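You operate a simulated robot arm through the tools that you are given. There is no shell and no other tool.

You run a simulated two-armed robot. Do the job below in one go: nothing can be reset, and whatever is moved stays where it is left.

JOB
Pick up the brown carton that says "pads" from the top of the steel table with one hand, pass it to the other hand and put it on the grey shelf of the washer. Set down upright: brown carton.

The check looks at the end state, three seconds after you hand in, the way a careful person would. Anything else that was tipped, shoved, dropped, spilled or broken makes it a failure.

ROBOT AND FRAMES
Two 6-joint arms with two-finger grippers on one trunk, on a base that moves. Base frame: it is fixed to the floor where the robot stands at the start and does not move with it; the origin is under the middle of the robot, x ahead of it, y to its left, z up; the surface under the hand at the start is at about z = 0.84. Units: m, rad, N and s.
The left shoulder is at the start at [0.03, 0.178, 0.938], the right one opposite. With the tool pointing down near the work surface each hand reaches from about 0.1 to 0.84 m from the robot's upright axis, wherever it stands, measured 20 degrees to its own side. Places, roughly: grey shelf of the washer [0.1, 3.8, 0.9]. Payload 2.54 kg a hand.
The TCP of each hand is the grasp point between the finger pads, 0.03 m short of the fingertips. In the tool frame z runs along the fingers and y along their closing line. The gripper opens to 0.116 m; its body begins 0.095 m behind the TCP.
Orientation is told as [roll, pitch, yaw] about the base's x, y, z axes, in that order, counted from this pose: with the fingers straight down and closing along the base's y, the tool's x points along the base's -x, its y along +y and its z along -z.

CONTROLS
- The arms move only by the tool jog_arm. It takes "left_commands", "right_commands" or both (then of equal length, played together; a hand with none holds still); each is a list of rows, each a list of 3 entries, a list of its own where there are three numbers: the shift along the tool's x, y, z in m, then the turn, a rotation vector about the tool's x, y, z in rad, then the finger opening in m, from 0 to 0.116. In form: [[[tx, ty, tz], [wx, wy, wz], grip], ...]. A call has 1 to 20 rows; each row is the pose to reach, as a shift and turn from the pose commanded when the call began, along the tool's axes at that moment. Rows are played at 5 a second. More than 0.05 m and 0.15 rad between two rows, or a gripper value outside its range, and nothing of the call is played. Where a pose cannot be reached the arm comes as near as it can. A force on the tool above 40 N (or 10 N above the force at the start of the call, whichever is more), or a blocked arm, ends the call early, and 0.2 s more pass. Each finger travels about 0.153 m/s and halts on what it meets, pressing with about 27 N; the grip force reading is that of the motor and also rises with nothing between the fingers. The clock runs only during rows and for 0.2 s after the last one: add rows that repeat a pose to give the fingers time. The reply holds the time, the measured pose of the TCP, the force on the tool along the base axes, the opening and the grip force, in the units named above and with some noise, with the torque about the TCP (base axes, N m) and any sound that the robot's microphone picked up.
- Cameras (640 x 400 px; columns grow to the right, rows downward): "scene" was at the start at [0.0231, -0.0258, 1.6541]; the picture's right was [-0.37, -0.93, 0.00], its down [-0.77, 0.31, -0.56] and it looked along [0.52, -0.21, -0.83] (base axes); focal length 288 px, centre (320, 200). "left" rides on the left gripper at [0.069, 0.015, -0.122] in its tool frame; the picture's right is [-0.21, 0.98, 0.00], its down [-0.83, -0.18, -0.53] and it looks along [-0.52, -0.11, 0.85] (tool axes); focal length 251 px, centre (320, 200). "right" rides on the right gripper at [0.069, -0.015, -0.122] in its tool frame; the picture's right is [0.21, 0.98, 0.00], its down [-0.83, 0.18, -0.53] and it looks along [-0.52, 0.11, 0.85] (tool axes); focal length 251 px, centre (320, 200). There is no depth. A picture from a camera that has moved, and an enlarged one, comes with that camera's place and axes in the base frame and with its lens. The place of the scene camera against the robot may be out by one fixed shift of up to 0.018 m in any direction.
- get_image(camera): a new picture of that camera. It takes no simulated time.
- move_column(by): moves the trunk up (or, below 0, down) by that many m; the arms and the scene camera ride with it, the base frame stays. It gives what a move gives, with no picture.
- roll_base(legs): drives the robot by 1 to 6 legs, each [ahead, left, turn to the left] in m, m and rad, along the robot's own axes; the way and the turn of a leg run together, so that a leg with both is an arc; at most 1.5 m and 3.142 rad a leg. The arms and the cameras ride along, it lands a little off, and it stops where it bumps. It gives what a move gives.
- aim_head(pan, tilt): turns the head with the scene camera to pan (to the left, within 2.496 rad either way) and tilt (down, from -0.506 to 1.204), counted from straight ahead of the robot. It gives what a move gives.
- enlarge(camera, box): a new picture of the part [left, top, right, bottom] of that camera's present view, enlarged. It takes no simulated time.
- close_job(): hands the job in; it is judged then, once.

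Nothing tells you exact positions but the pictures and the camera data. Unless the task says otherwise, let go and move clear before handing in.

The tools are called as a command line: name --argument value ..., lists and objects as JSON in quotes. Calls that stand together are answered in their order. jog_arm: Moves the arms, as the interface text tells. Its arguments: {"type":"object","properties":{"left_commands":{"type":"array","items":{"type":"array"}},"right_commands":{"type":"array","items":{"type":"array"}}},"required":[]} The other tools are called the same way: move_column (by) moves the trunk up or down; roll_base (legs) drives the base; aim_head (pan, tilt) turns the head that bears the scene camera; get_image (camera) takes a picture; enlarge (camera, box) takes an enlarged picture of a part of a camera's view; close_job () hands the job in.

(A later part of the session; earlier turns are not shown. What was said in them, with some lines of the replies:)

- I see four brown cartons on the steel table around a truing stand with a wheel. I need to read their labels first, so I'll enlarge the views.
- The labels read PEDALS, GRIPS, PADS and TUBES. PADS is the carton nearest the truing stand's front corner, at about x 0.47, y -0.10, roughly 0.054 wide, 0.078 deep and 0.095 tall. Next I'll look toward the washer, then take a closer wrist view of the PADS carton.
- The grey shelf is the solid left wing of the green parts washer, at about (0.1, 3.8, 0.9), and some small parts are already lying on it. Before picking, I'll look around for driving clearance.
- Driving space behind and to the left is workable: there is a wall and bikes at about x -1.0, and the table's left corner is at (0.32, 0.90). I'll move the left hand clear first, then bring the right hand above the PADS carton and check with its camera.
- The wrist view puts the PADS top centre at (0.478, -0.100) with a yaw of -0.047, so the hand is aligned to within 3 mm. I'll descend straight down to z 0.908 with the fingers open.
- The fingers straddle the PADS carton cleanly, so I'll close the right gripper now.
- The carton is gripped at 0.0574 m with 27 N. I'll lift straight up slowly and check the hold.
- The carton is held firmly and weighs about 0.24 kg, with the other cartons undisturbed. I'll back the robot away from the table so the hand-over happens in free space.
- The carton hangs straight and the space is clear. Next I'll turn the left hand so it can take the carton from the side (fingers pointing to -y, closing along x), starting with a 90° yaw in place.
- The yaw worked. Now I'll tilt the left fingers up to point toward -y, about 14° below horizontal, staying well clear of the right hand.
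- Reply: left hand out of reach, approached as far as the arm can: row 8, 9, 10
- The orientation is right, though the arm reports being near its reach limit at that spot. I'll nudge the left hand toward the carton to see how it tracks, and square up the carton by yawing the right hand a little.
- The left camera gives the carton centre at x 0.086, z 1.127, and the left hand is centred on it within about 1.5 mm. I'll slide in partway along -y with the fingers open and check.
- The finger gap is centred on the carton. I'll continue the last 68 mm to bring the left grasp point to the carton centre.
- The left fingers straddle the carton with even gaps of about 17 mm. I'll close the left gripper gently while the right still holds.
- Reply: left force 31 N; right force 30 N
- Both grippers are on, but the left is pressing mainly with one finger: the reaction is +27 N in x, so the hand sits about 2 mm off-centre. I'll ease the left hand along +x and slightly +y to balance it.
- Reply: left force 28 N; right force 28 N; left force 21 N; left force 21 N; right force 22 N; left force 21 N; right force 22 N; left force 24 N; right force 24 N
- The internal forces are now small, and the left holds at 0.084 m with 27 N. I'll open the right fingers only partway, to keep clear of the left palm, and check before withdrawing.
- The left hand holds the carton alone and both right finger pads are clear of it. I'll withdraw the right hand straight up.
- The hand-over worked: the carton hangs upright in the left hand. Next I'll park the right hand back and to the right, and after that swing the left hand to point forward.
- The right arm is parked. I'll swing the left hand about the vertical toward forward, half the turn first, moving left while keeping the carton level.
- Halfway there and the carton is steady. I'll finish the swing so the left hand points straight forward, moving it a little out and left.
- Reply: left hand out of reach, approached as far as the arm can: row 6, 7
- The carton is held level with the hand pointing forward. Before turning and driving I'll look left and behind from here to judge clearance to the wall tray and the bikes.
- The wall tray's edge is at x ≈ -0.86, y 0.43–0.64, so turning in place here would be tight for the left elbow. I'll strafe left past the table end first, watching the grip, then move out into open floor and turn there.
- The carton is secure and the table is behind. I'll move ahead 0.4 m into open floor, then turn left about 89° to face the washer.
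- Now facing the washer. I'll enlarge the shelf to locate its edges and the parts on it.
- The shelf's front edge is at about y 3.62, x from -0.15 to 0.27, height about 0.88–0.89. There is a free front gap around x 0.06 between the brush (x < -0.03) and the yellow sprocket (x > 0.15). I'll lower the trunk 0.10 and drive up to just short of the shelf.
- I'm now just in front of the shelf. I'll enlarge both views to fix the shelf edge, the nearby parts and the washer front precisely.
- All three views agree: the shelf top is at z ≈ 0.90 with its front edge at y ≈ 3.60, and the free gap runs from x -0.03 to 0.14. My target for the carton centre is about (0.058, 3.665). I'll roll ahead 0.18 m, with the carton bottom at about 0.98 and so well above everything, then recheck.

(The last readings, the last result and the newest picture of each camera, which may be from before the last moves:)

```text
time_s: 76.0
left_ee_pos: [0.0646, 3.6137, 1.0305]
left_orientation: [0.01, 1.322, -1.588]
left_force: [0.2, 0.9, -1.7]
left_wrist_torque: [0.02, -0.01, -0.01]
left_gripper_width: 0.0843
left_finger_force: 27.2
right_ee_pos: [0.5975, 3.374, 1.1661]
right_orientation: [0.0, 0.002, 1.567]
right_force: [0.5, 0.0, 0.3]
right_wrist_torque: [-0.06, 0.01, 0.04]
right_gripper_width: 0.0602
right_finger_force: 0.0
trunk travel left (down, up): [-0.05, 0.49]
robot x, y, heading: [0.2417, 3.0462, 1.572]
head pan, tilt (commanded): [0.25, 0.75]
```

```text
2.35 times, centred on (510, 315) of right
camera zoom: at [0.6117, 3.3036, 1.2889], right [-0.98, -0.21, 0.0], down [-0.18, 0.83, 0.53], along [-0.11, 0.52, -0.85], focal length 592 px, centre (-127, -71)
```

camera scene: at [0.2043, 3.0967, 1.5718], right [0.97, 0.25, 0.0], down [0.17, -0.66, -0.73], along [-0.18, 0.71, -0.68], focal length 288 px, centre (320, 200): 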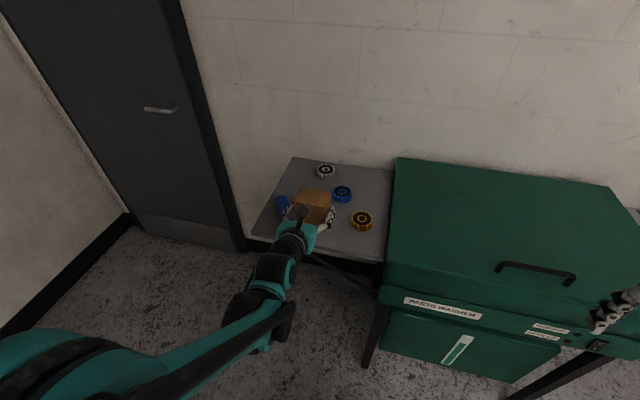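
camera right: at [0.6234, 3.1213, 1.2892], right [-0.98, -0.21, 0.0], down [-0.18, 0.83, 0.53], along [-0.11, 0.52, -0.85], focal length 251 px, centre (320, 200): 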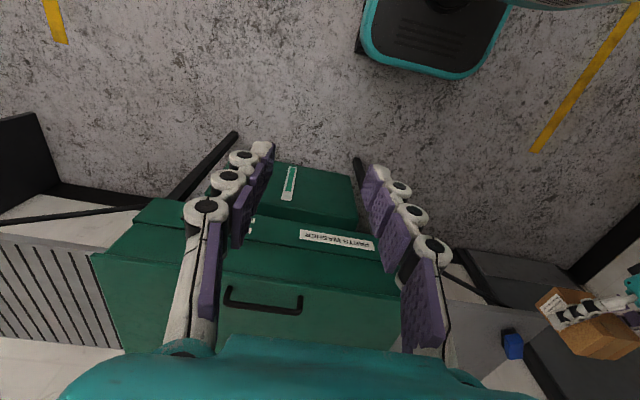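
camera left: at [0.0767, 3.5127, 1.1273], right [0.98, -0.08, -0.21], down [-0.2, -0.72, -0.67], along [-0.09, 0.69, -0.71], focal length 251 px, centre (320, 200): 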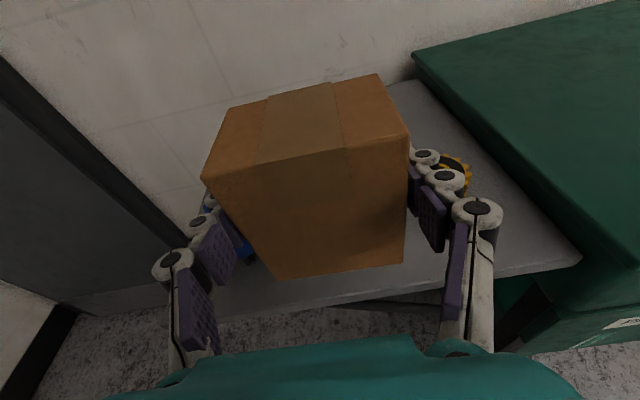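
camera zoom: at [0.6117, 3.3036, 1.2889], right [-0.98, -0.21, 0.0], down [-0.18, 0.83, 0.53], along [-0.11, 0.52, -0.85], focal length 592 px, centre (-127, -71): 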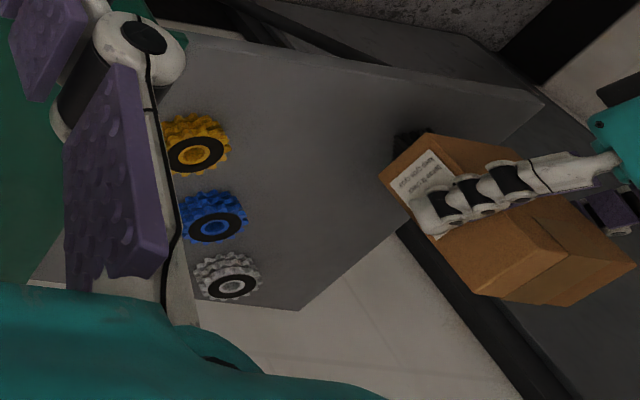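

The carton is above the front of the shelf and centred on the gap. I'll extend the left arm 5 cm forward so the carton sits well inside the edge, then check again.

jog_arm --left_commands '[[[0.0042, -0.0011, 0.0166], [0, 0, 0], 0.055], [[0.0084, -0.0023, 0.0331], [0, 0, 0], 0.055], [[0.0126, -0.0034, 0.0497], [0, 0, 0], 0.055], [[0.0126, -0.0034, 0.0497], [0, 0, 0], 0.055]]'

get_image --camera "left"

enlarge --camera "scene" --box '[250, 140, 410, 280]'

enlarge --camera "right" --box '[380, 230, 640, 400]'

```text
time_s: 77.0
left_ee_pos: [0.0623, 3.6607, 1.0297]
left_orientation: [0.008, 1.323, -1.593]
left_force: [0.3, 0.3, -2.2]
left_wrist_torque: [0.04, 0.02, 0.03]
left_gripper_width: 0.0844
left_finger_force: 27.3
right_ee_pos: [0.5992, 3.3704, 1.1668]
right_orientation: [-0.002, -0.001, 1.567]
right_force: [0.6, -0.1, -0.1]
right_wrist_torque: [0.01, -0.02, 0.0]
right_gripper_width: 0.0601
right_finger_force: 0.0
trunk travel left (down, up): [-0.05, 0.49]
robot x, y, heading: [0.2405, 3.0424, 1.577]
head pan, tilt (commanded): [0.25, 0.75]
```

```text
taken
camera left: at [0.0741, 3.561, 1.1279], right [0.98, -0.08, -0.21], down [-0.2, -0.72, -0.67], along [-0.09, 0.69, -0.71], focal length 251 px, centre (320, 200)
```

left: 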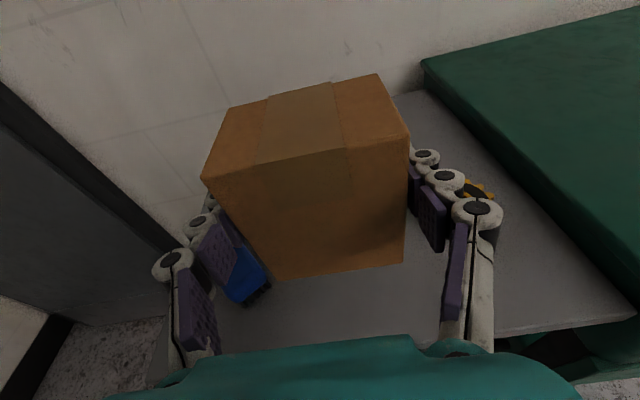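

```text
2.86 times, centred on (330, 210) of scene
camera zoom: at [0.2044, 3.0946, 1.5719], right [0.97, 0.25, 0.0], down [0.17, -0.66, -0.73], along [-0.18, 0.71, -0.68], focal length 823 px, centre (291, 171)
```

zoom: 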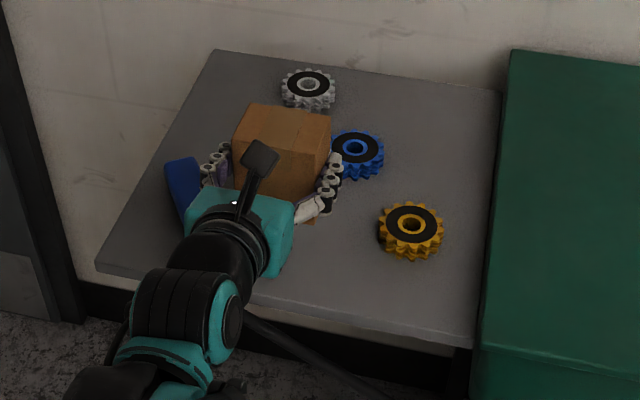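

```text
2.35 times, centred on (510, 315) of right
camera zoom: at [0.6118, 3.3019, 1.2893], right [-0.98, -0.21, 0.0], down [-0.18, 0.83, 0.53], along [-0.11, 0.52, -0.85], focal length 592 px, centre (-127, -71)
```

zoom: 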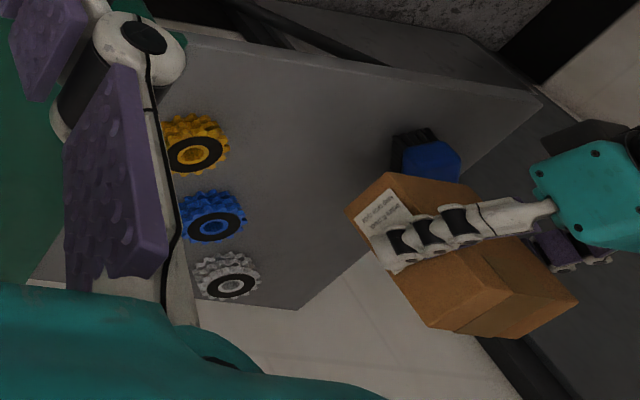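

The view shows the brush end at about x -0.01, close to the left finger, while the yellow sprocket's edge is at x ≥ 0.154. I'll shift about 16 mm right and 7 mm deeper for better clearance, then lower 5 cm, still above the shelf.

jog_arm --left_commands '[[[0.0009, 0.008, 0.0035], [0, 0, 0], 0.055], [[0.0018, 0.0158, 0.0071], [0, 0, 0], 0.055], [[0.0018, 0.0158, 0.0071], [0, 0, 0], 0.055]]'

jog_arm --left_commands '[[[-0.0145, 0, 0.0037], [0, 0, 0], 0.055], [[-0.0291, 0, 0.0074], [0, 0, 0], 0.055], [[-0.0388, 0, 0.0098], [0, 0, 0], 0.055], [[-0.0485, 0, 0.0123], [0, 0, 0], 0.055], [[-0.0485, 0, 0.0123], [0, 0, 0], 0.055]]'

get_image --camera "left"

enlarge --camera "scene" --box '[250, 140, 410, 280]'

enlarge --camera "right" --box '[380, 230, 640, 400]'

```text
time_s: 77.8
left_ee_pos: [0.0703, 3.6692, 1.0292]
left_orientation: [0.009, 1.322, -1.598]
left_force: [0.1, 0.0, -1.2]
left_wrist_torque: [-0.01, 0.01, -0.01]
left_gripper_width: 0.0846
left_finger_force: 27.1
left hand out of reach, approached as far as the arm can: row 2, 3
right_ee_pos: [0.5982, 3.372, 1.1667]
right_orientation: [-0.002, 0.001, 1.568]
right_force: [0.9, 0.3, 0.1]
right_wrist_torque: [-0.01, 0.02, -0.03]
right_gripper_width: 0.0599
right_finger_force: 0.2
trunk travel left (down, up): [-0.05, 0.49]
robot x, y, heading: [0.2367, 3.0431, 1.574]
head pan, tilt (commanded): [0.25, 0.75]
```

```text
time_s: 79.0
left_ee_pos: [0.0688, 3.6684, 0.9794]
left_orientation: [0.011, 1.322, -1.595]
left_force: [0.1, 0.3, -2.8]
left_wrist_torque: [-0.02, 0.0, -0.01]
left_gripper_width: 0.0844
left_finger_force: 26.5
right_ee_pos: [0.5976, 3.3708, 1.1666]
right_orientation: [0.0, 0.0, 1.567]
right_force: [0.1, -0.3, 0.8]
right_wrist_torque: [0.0, -0.03, 0.03]
right_gripper_width: 0.06
right_finger_force: 0.0
trunk travel left (down, up): [-0.05, 0.49]
robot x, y, heading: [0.2376, 3.041, 1.576]
head pan, tilt (commanded): [0.25, 0.75]
```

```text
taken
camera left: at [0.08, 3.5685, 1.077], right [0.97, -0.09, -0.21], down [-0.2, -0.71, -0.67], along [-0.09, 0.7, -0.71], focal length 251 px, centre (320, 200)
```

left: 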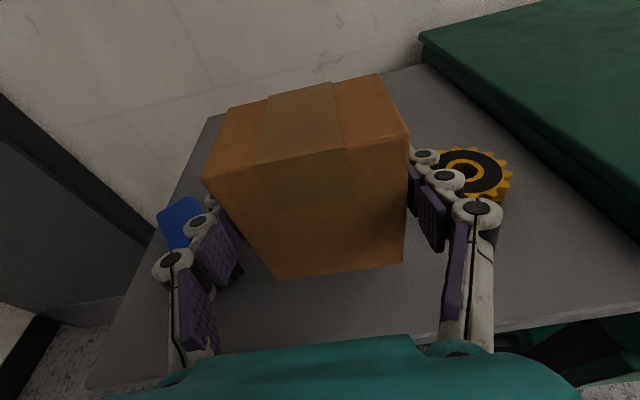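

```text
2.86 times, centred on (330, 210) of scene
camera zoom: at [0.2044, 3.0949, 1.5719], right [0.97, 0.25, 0.0], down [0.17, -0.66, -0.73], along [-0.18, 0.71, -0.68], focal length 823 px, centre (291, 171)
```

zoom: 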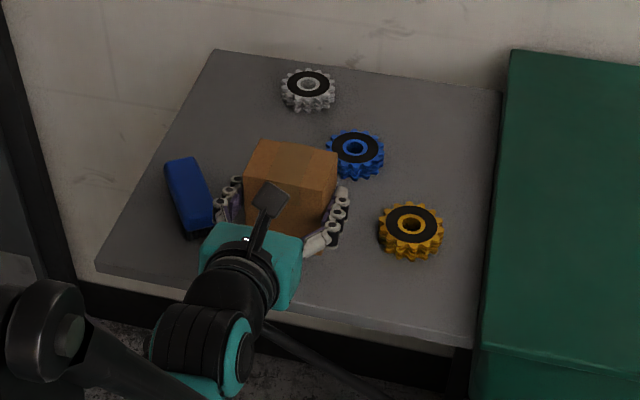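

```text
2.35 times, centred on (510, 315) of right
camera zoom: at [0.6118, 3.3021, 1.2892], right [-0.98, -0.21, 0.0], down [-0.18, 0.83, 0.53], along [-0.11, 0.52, -0.85], focal length 592 px, centre (-127, -71)
```

zoom: 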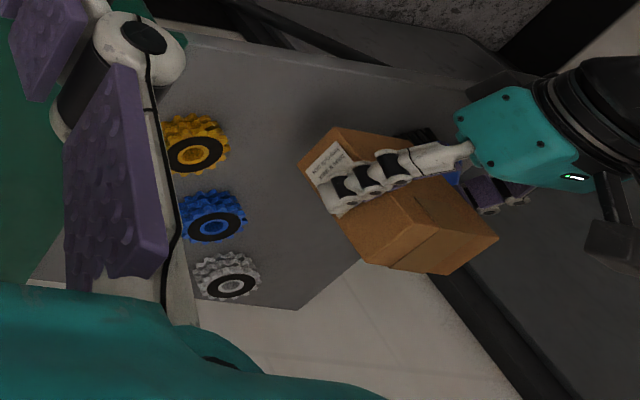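

The arm has reached its inward limit at x 0.069. I'll shift the base 12 mm to the right instead, while the carton is still about 3 cm above the shelf and the fingers are above the brush.

roll_base --legs '[[0, -0.012, 0]]'

get_image --camera "left"

enlarge --camera "left" --box '[120, 160, 320, 380]'

enlarge --camera "scene" --box '[280, 160, 380, 240]'

```text
time_s: 79.8
left_ee_pos: [0.0828, 3.67, 0.979]
left_orientation: [0.007, 1.325, -1.6]
left_force: [0.8, -0.5, -2.7]
left_wrist_torque: [-0.06, -0.01, 0.03]
left_gripper_width: 0.0847
left_finger_force: 26.5
right_ee_pos: [0.6115, 3.3732, 1.167]
right_orientation: [0.001, 0.001, 1.569]
right_force: [0.8, 0.4, -0.6]
right_wrist_torque: [0.01, 0.07, 0.01]
right_gripper_width: 0.06
right_finger_force: 0.1
trunk travel left (down, up): [-0.05, 0.49]
robot x, y, heading: [0.2499, 3.0441, 1.567]
head pan, tilt (commanded): [0.25, 0.75]
```

```text
taken
camera left: at [0.0925, 3.5685, 1.0773], right [0.97, -0.09, -0.21], down [-0.21, -0.71, -0.67], along [-0.09, 0.7, -0.71], focal length 251 px, centre (320, 200)
```

left: 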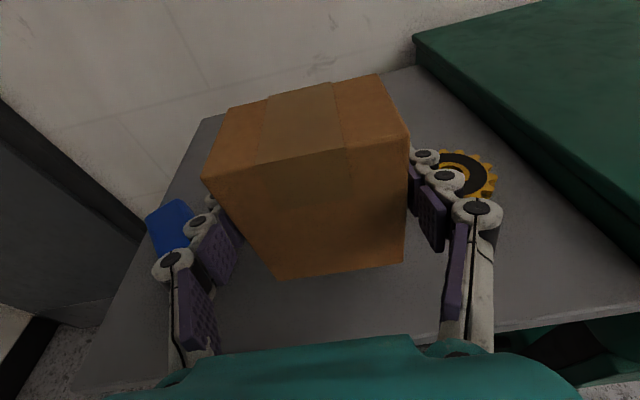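

```text
1.82 times, centred on (220, 270) of left
camera zoom: at [0.0925, 3.5685, 1.0773], right [0.97, -0.09, -0.21], down [-0.21, -0.71, -0.67], along [-0.09, 0.7, -0.71], focal length 457 px, centre (502, 73)
```

zoom: 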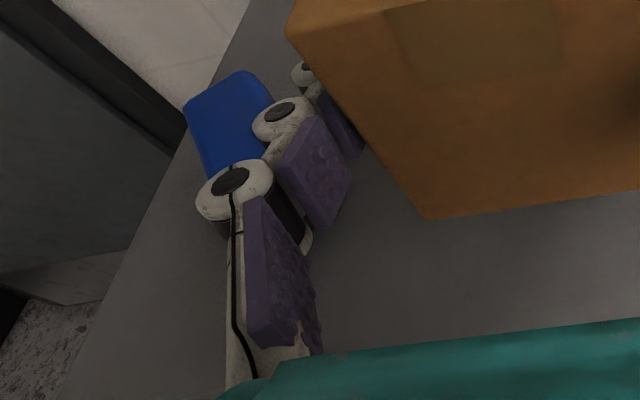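

```text
5.00 times, centred on (330, 200) of scene
camera zoom: at [0.2174, 3.095, 1.5719], right [0.97, 0.25, 0.0], down [0.17, -0.66, -0.73], along [-0.18, 0.71, -0.68], focal length 1441 px, centre (270, 200)
```

zoom: 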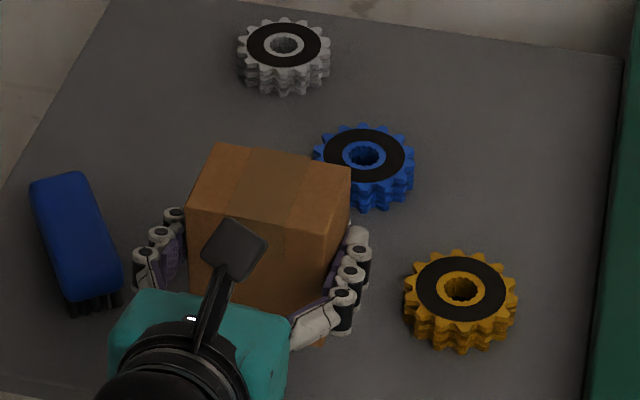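

The gap to the brush is now about 33 mm and to the yellow sprocket about 16 mm. I'll lower in small steps, watching the force for contact with the shelf.

jog_arm --left_commands '[[[-0.0048, 0, 0.0012], [0, 0, 0], 0.055], [[-0.0097, 0, 0.0025], [0, 0, 0], 0.055], [[-0.0145, 0, 0.0037], [0, 0, 0], 0.055], [[-0.0194, 0, 0.0049], [0, 0, 0], 0.055], [[-0.0194, 0, 0.0049], [0, 0, 0], 0.055]]'

get_image --camera "left"

enlarge --camera "right" --box '[440, 250, 600, 380]'

```text
time_s: 81.0
left_ee_pos: [0.08, 3.6694, 0.9585]
left_orientation: [0.011, 1.322, -1.596]
left_force: [0.2, 0.2, -2.9]
left_wrist_torque: [-0.02, -0.01, -0.03]
left_gripper_width: 0.0842
left_finger_force: 27.3
right_ee_pos: [0.6089, 3.3715, 1.1659]
right_orientation: [0.0, 0.0, 1.569]
right_force: [-0.1, -0.3, -0.5]
right_wrist_torque: [0.03, 0.0, 0.01]
right_gripper_width: 0.0604
right_finger_force: 0.0
trunk travel left (down, up): [-0.05, 0.49]
robot x, y, heading: [0.2512, 3.0457, 1.566]
head pan, tilt (commanded): [0.25, 0.75]
```

```text
taken
camera left: at [0.092, 3.5683, 1.0569], right [0.97, -0.09, -0.21], down [-0.21, -0.71, -0.67], along [-0.09, 0.7, -0.71], focal length 251 px, centre (320, 200)
```

left: 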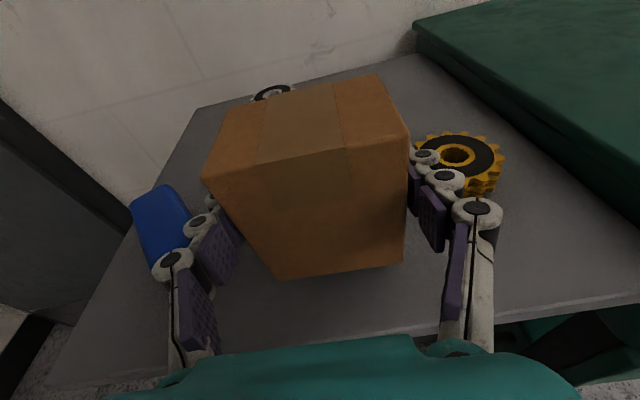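

```text
3.08 times, centred on (520, 315) of right
camera zoom: at [0.6234, 3.3023, 1.2892], right [-0.98, -0.21, 0.0], down [-0.18, 0.83, 0.53], along [-0.11, 0.52, -0.85], focal length 774 px, centre (-295, -154)
```

zoom: 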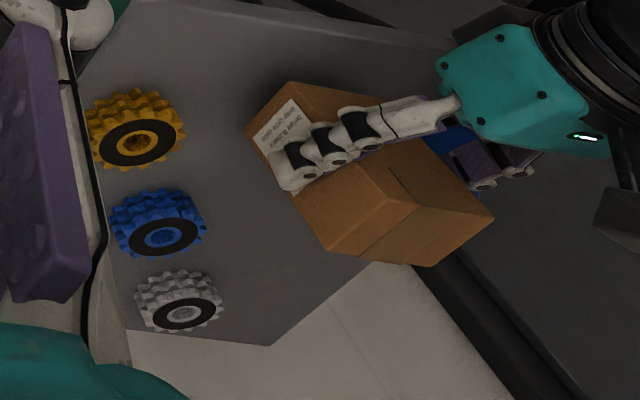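

jog_arm --left_commands '[[[-0.0024, 0, 0.0006], [0, 0, 0], 0.055], [[-0.0048, 0, 0.0012], [0, 0, 0], 0.055], [[-0.0073, 0, 0.0018], [0, 0, 0], 0.055], [[-0.0097, 0, 0.0025], [0, 0, 0], 0.055], [[-0.0097, 0, 0.0025], [0, 0, 0], 0.055]]'

```text
time_s: 82.2
left_ee_pos: [0.0803, 3.6696, 0.949]
left_orientation: [0.011, 1.322, -1.594]
left_force: [-0.2, 0.3, -1.8]
left_wrist_torque: [-0.04, 0.0, -0.02]
left_gripper_width: 0.0843
left_finger_force: 27.3
right_ee_pos: [0.6091, 3.3731, 1.167]
right_orientation: [0.0, -0.001, 1.569]
right_force: [1.0, 0.2, -0.2]
right_wrist_torque: [-0.01, 0.0, 0.0]
right_gripper_width: 0.0598
right_finger_force: 0.1
trunk travel left (down, up): [-0.05, 0.49]
robot x, y, heading: [0.2477, 3.0433, 1.572]
head pan, tilt (commanded): [0.25, 0.75]
```

jog_arm --left_commands '[[[-0.0019, 0, 0.0005], [0, 0, 0], 0.055], [[-0.0039, 0, 0.001], [0, 0, 0], 0.055], [[-0.0058, 0, 0.0015], [0, 0, 0], 0.055], [[-0.0058, 0, 0.0015], [0, 0, 0], 0.055]]'

enlarge --camera "right" --box '[440, 250, 600, 380]'

get_image --camera "left"

```text
time_s: 83.2
left_ee_pos: [0.0811, 3.6694, 0.9429]
left_orientation: [0.012, 1.323, -1.596]
left_force: [-0.5, -0.4, -2.0]
left_wrist_torque: [-0.02, 0.03, -0.02]
left_gripper_width: 0.0846
left_finger_force: 26.9
right_ee_pos: [0.6102, 3.3727, 1.1667]
right_orientation: [0.0, 0.0, 1.569]
right_force: [-0.1, -0.2, 0.3]
right_wrist_torque: [0.01, 0.0, -0.04]
right_gripper_width: 0.0598
right_finger_force: 0.1
trunk travel left (down, up): [-0.05, 0.49]
robot x, y, heading: [0.248, 3.0439, 1.564]
head pan, tilt (commanded): [0.25, 0.75]
```

```text
3.08 times, centred on (520, 315) of right
camera zoom: at [0.6234, 3.3023, 1.2892], right [-0.98, -0.21, 0.0], down [-0.18, 0.83, 0.53], along [-0.11, 0.52, -0.85], focal length 774 px, centre (-295, -154)
```

zoom: 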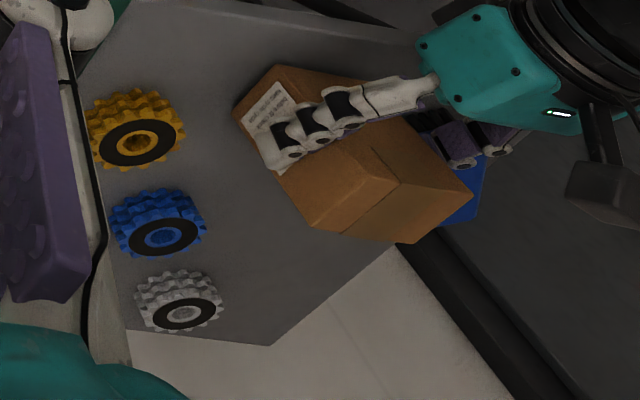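

```text
taken
camera left: at [0.0917, 3.5683, 1.0409], right [0.97, -0.09, -0.21], down [-0.2, -0.71, -0.67], along [-0.09, 0.7, -0.71], focal length 251 px, centre (320, 200)
```

left: 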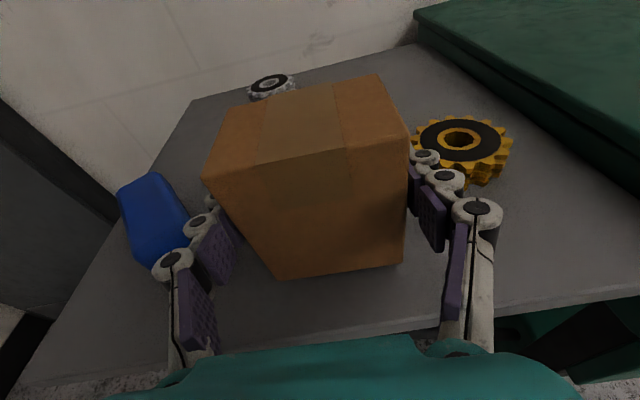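

No contact yet: the carton bottom is at about 0.894, and the estimated shelf top is 0.885. Continuing down in 3 mm steps.

jog_arm --left_commands '[[[-0.0015, 0, 0.0004], [0, 0, 0], 0.055], [[-0.0029, 0, 0.0007], [0, 0, 0], 0.055], [[-0.0044, 0, 0.0011], [0, 0, 0], 0.055], [[-0.0044, 0, 0.0011], [0, 0, 0], 0.055]]'

```text
time_s: 84.2
left_ee_pos: [0.0817, 3.6697, 0.9374]
left_orientation: [0.011, 1.323, -1.595]
left_force: [-0.6, -0.2, -2.1]
left_wrist_torque: [-0.05, 0.01, -0.02]
left_gripper_width: 0.0842
left_finger_force: 26.7
right_ee_pos: [0.61, 3.373, 1.1656]
right_orientation: [0.0, 0.001, 1.57]
right_force: [-0.1, -0.8, 0.3]
right_wrist_torque: [0.01, 0.04, -0.01]
right_gripper_width: 0.0599
right_finger_force: 0.0
trunk travel left (down, up): [-0.05, 0.49]
robot x, y, heading: [0.2476, 3.0437, 1.573]
head pan, tilt (commanded): [0.25, 0.75]
```

jog_arm --left_commands '[[[-0.001, 0, 0.0002], [0, 0, 0], 0.055], [[-0.0019, 0, 0.0005], [0, 0, 0], 0.055], [[-0.0029, 0, 0.0007], [0, 0, 0], 0.055], [[-0.0029, 0, 0.0007], [0, 0, 0], 0.055]]'

enlarge --camera "left" --box '[200, 160, 460, 340]'

```text
time_s: 85.2
left_ee_pos: [0.0819, 3.6681, 0.9376]
left_orientation: [0.008, 1.325, -1.599]
left_force: [-1.9, 5.5, 15.7]
left_wrist_torque: [-0.14, 0.6, -0.15]
left_gripper_width: 0.0843
left_finger_force: 26.5
right_ee_pos: [0.6094, 3.3717, 1.1668]
right_orientation: [0.001, 0.0, 1.569]
right_force: [-0.2, -0.2, -0.8]
right_wrist_torque: [-0.02, 0.02, 0.02]
right_gripper_width: 0.0596
right_finger_force: 0.1
trunk travel left (down, up): [-0.05, 0.49]
robot x, y, heading: [0.2517, 3.0443, 1.567]
head pan, tilt (commanded): [0.25, 0.75]
```

```text
2.22 times, centred on (330, 250) of left
camera zoom: at [0.0922, 3.5675, 1.0345], right [0.97, -0.09, -0.21], down [-0.21, -0.71, -0.67], along [-0.09, 0.7, -0.71], focal length 559 px, centre (298, 89)
```

zoom: 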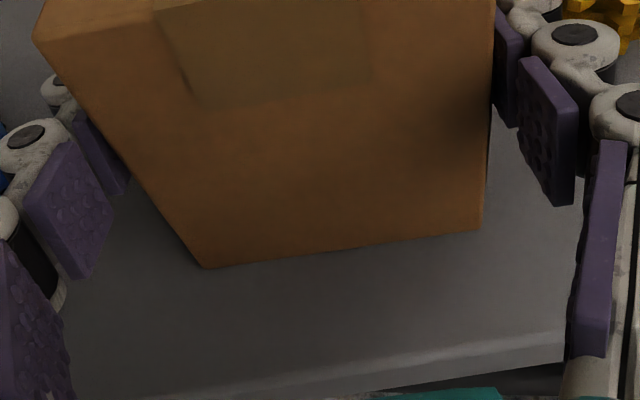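

Contact: the vertical force rose to +16 N, so the carton is on the shelf (top ≈ 0.888). I'll ease up about 1.5 mm to relieve the press before releasing.

jog_arm --left_commands '[[[0.0007, 0, -0.0002], [0.0005, 0, 0.002], 0.055], [[0.0015, 0, -0.0004], [0.001, 0, 0.004], 0.055], [[0.0015, 0, -0.0004], [0.001, 0, 0.004], 0.055], [[0.0015, 0, -0.0004], [0.001, 0, 0.004], 0.055]]'

```text
time_s: 86.2
left_ee_pos: [0.0809, 3.6692, 0.9368]
left_orientation: [-0.007, 1.323, -1.613]
left_force: [-0.2, 0.3, -2.1]
left_wrist_torque: [0.01, 0.01, 0.0]
left_gripper_width: 0.0844
left_finger_force: 26.4
right_ee_pos: [0.6081, 3.373, 1.1665]
right_orientation: [0.0, -0.001, 1.57]
right_force: [0.7, -0.3, 0.9]
right_wrist_torque: [-0.01, 0.0, 0.04]
right_gripper_width: 0.0601
right_finger_force: 0.1
trunk travel left (down, up): [-0.05, 0.49]
robot x, y, heading: [0.248, 3.0411, 1.571]
head pan, tilt (commanded): [0.25, 0.75]
```

jog_arm --left_commands '[[[-0.0005, 0, 0.0001], [0, 0, 0], 0.055], [[-0.001, 0, 0.0002], [0, 0, 0], 0.055], [[-0.001, 0, 0.0002], [0, 0, 0], 0.055], [[-0.001, 0, 0.0002], [0, 0, 0], 0.055]]'

```text
time_s: 87.2
left_ee_pos: [0.0814, 3.669, 0.9367]
left_orientation: [-0.005, 1.323, -1.613]
left_force: [1.0, -2.7, 5.1]
left_wrist_torque: [-0.33, -0.29, -0.07]
left_gripper_width: 0.0844
left_finger_force: 27.1
right_ee_pos: [0.6095, 3.3727, 1.1661]
right_orientation: [0.001, -0.002, 1.569]
right_force: [-0.5, -0.8, 0.8]
right_wrist_torque: [-0.02, -0.02, -0.04]
right_gripper_width: 0.0599
right_finger_force: 0.0
trunk travel left (down, up): [-0.05, 0.49]
robot x, y, heading: [0.2489, 3.0424, 1.567]
head pan, tilt (commanded): [0.25, 0.75]
```

There is light contact now (about 7 N on the shelf). I'll open the left fingers slowly, only to 0.100 m, to stay clear of the brush and sprocket.

jog_arm --left_commands '[[[0, 0, 0], [0, 0, 0], 0.075], [[0, 0, 0], [0, 0, 0], 0.082], [[0, 0, 0], [0, 0, 0], 0.086], [[0, 0, 0], [0, 0, 0], 0.09], [[0, 0, 0], [0, 0, 0], 0.094], [[0, 0, 0], [0, 0, 0], 0.098], [[0, 0, 0], [0, 0, 0], 0.1], [[0, 0, 0], [0, 0, 0], 0.1]]'

get_image --camera "left"

enlarge --camera "scene" --box '[270, 150, 390, 250]'

enlarge --camera "right" --box '[440, 250, 600, 380]'

```text
time_s: 89.0
left_ee_pos: [0.0801, 3.6686, 0.9372]
left_orientation: [-0.007, 1.323, -1.612]
left_force: [-0.5, -0.2, 0.2]
left_wrist_torque: [-0.03, -0.03, -0.02]
left_gripper_width: 0.1002
left_finger_force: 0.2
right_ee_pos: [0.6101, 3.3714, 1.166]
right_orientation: [0.001, 0.002, 1.569]
right_force: [-0.7, 0.0, 0.2]
right_wrist_torque: [-0.01, -0.01, -0.01]
right_gripper_width: 0.0599
right_finger_force: 0.1
trunk travel left (down, up): [-0.05, 0.49]
robot x, y, heading: [0.2502, 3.0435, 1.569]
head pan, tilt (commanded): [0.25, 0.75]
```

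```text
taken
camera left: at [0.0921, 3.5679, 1.0342], right [0.97, -0.09, -0.21], down [-0.21, -0.71, -0.67], along [-0.09, 0.7, -0.71], focal length 251 px, centre (320, 200)
```

left: 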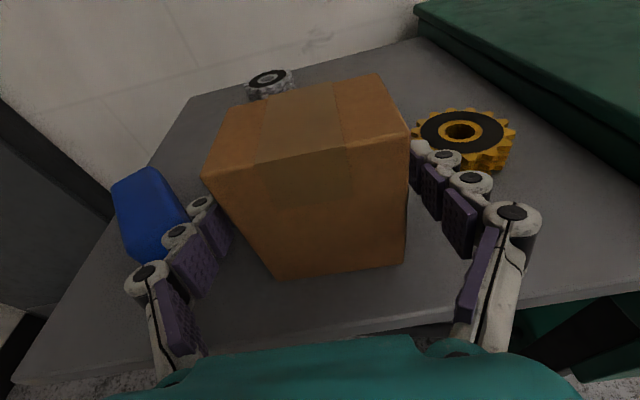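

```text
4.00 times, centred on (330, 200) of scene
camera zoom: at [0.2161, 3.0949, 1.5718], right [0.97, 0.25, 0.0], down [0.17, -0.66, -0.73], along [-0.18, 0.71, -0.68], focal length 1153 px, centre (280, 200)
```

zoom: 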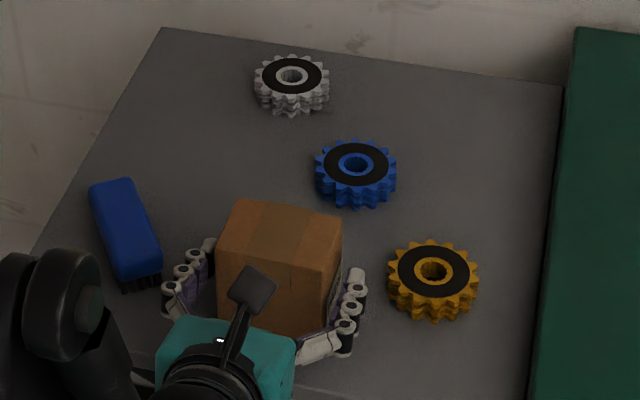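

```text
3.08 times, centred on (520, 315) of right
camera zoom: at [0.6234, 3.3021, 1.2892], right [-0.98, -0.21, 0.0], down [-0.18, 0.83, 0.53], along [-0.11, 0.52, -0.85], focal length 774 px, centre (-295, -154)
```

zoom: 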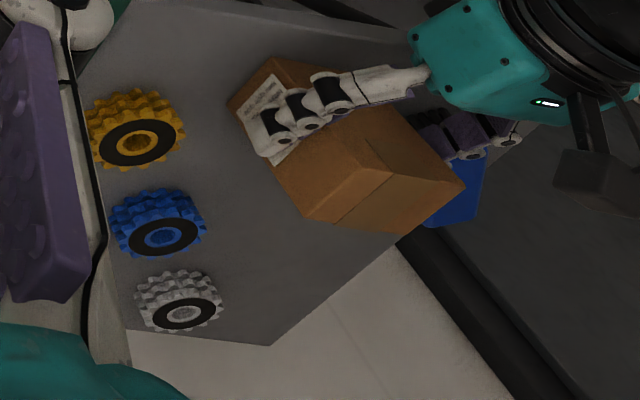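

The carton stands upright on the shelf, with both fingers open and clear of everything. I'll withdraw the hand backwards along its finger axis, a few centimetres first.

jog_arm --left_commands '[[[0, 0, -0.01], [0, 0, 0], 0.1], [[0, 0, -0.02], [0, 0, 0], 0.1], [[0, 0, -0.03], [0, 0, 0], 0.1], [[0, 0, -0.03], [0, 0, 0], 0.1]]'

get_image --camera "left"

enlarge --camera "scene" --box '[270, 150, 390, 250]'

```text
time_s: 90.0
left_ee_pos: [0.0803, 3.6431, 0.9426]
left_orientation: [-0.008, 1.324, -1.613]
left_force: [0.1, 0.2, 0.1]
left_wrist_torque: [0.0, 0.0, 0.0]
left_gripper_width: 0.1002
left_finger_force: 0.1
right_ee_pos: [0.6098, 3.3717, 1.1671]
right_orientation: [0.0, 0.001, 1.572]
right_force: [-0.9, 0.2, -1.0]
right_wrist_torque: [-0.04, -0.01, 0.0]
right_gripper_width: 0.0602
right_finger_force: 0.0
trunk travel left (down, up): [-0.05, 0.49]
robot x, y, heading: [0.2495, 3.0455, 1.568]
head pan, tilt (commanded): [0.25, 0.75]
```

```text
taken
camera left: at [0.0918, 3.5409, 1.0407], right [0.97, -0.09, -0.21], down [-0.21, -0.71, -0.67], along [-0.09, 0.7, -0.71], focal length 251 px, centre (320, 200)
```

left: 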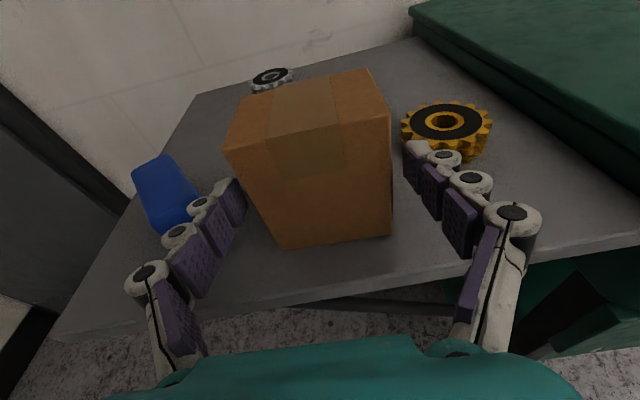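

```text
4.00 times, centred on (330, 200) of scene
camera zoom: at [0.2161, 3.095, 1.5718], right [0.97, 0.25, 0.0], down [0.17, -0.66, -0.73], along [-0.18, 0.71, -0.68], focal length 1153 px, centre (280, 200)
```

zoom: 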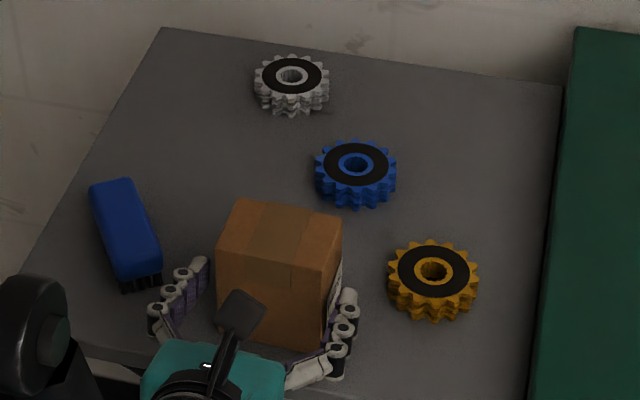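

The carton stayed put. I'll withdraw a little more with the arm, then roll the base straight back.

jog_arm --left_commands '[[[0, 0, -0.01], [0, 0, 0], 0.1], [[0, 0, -0.02], [0, 0, 0], 0.1], [[0, 0, -0.03], [0, 0, 0], 0.1], [[0, 0, -0.03], [0, 0, 0], 0.1]]'

roll_base --legs '[[-0.2, 0, 0]]'

get_image --camera "left"

get_image --camera "scene"

```text
time_s: 91.0
left_ee_pos: [0.0789, 3.612, 0.9537]
left_orientation: [-0.008, 1.32, -1.612]
left_force: [-0.5, 0.2, 0.0]
left_wrist_torque: [-0.02, -0.03, -0.02]
left_gripper_width: 0.1
left_finger_force: 0.1
left hand out of reach, approached as far as the arm can: row 3, 4
right_ee_pos: [0.6093, 3.3722, 1.1672]
right_orientation: [0.0, -0.001, 1.569]
right_force: [0.7, -0.1, -0.2]
right_wrist_torque: [0.0, 0.04, 0.0]
right_gripper_width: 0.0599
right_finger_force: 0.2
trunk travel left (down, up): [-0.05, 0.49]
robot x, y, heading: [0.2502, 3.0442, 1.574]
head pan, tilt (commanded): [0.25, 0.75]
```

```text
time_s: 92.6
left_ee_pos: [0.0774, 3.4083, 0.9529]
left_orientation: [-0.006, 1.321, -1.61]
left_force: [-0.1, 0.3, -0.2]
left_wrist_torque: [-0.01, -0.01, 0.02]
left_gripper_width: 0.1002
left_finger_force: 0.0
right_ee_pos: [0.6083, 3.1699, 1.1675]
right_orientation: [0.0, -0.002, 1.569]
right_force: [0.3, -0.1, 0.8]
right_wrist_torque: [0.04, 0.02, -0.02]
right_gripper_width: 0.0601
right_finger_force: 0.1
trunk travel left (down, up): [-0.05, 0.49]
robot x, y, heading: [0.2496, 2.8396, 1.57]
head pan, tilt (commanded): [0.25, 0.75]
```

```text
taken
camera left: at [0.0897, 3.3072, 1.0526], right [0.97, -0.09, -0.21], down [-0.21, -0.71, -0.67], along [-0.09, 0.69, -0.71], focal length 251 px, centre (320, 200)
```

left: 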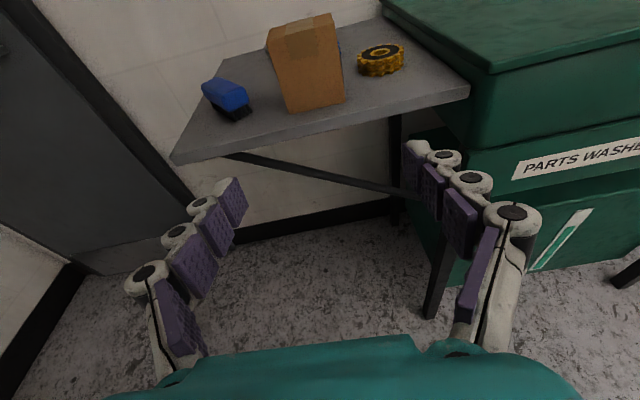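

```text
taken
camera scene: at [0.2163, 2.8903, 1.5719], right [0.97, 0.25, 0.0], down [0.17, -0.66, -0.73], along [-0.18, 0.71, -0.68], focal length 288 px, centre (320, 200)
```

scene: 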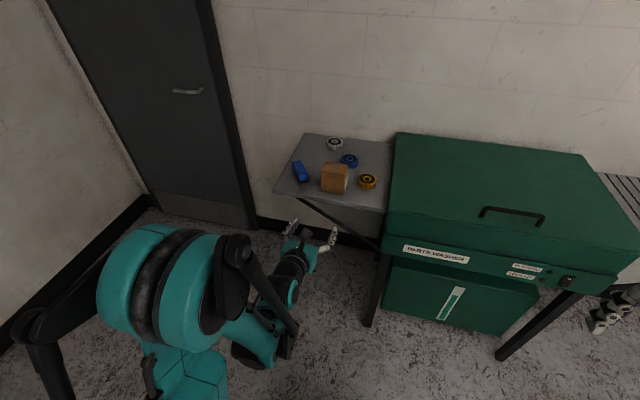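

enlarge --camera "scene" --box '[260, 110, 420, 230]'

enlarge --camera "left" --box '[160, 0, 480, 200]'

```text
3.33 times, centred on (340, 170) of scene
camera zoom: at [0.2163, 2.8903, 1.5719], right [0.97, 0.25, 0.0], down [0.17, -0.66, -0.73], along [-0.18, 0.71, -0.68], focal length 961 px, centre (253, 300)
```

zoom: 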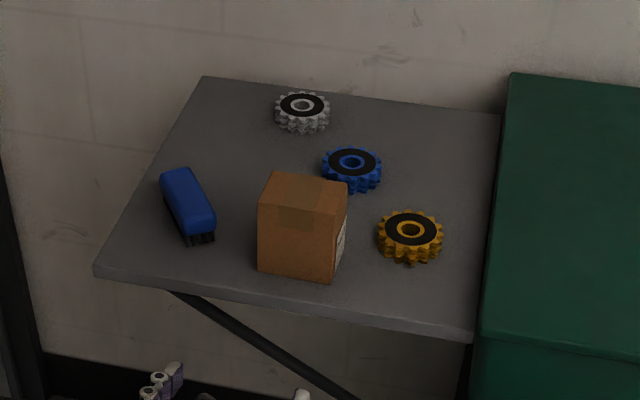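

```text
2.00 times, centred on (320, 100) of left
camera zoom: at [0.0897, 3.3072, 1.0526], right [0.97, -0.09, -0.21], down [-0.21, -0.71, -0.67], along [-0.09, 0.69, -0.71], focal length 503 px, centre (320, 400)
```

zoom: 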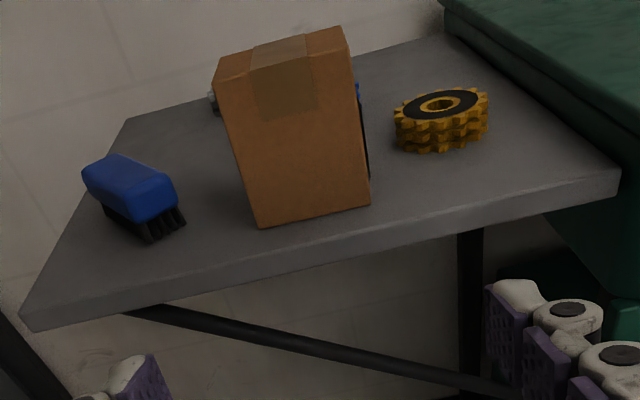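

The PADS carton stands upright and fully on the grey shelf. The brush and the three sprockets are where they were, and both hands are clear. I'm handing the job in.

close_job

```text
The job is handed in.
```

The brown "pads" carton is standing upright on the washer's grey shelf, a few centimetres in from the front edge, and the job is handed in. No result from the check came back.

- **Hand-over:** the right hand lifted the carton off the steel table. The left hand took it in free space in front of the table and set it down on the shelf.
- **Shelf:** in the last pictures, the brush and three sprockets were where they had been, and both hands were clear of the shelf.
- **Table:** the other three cartons and the rest of the table looked undisturbed when I drove away. I did not look at the table again after that.
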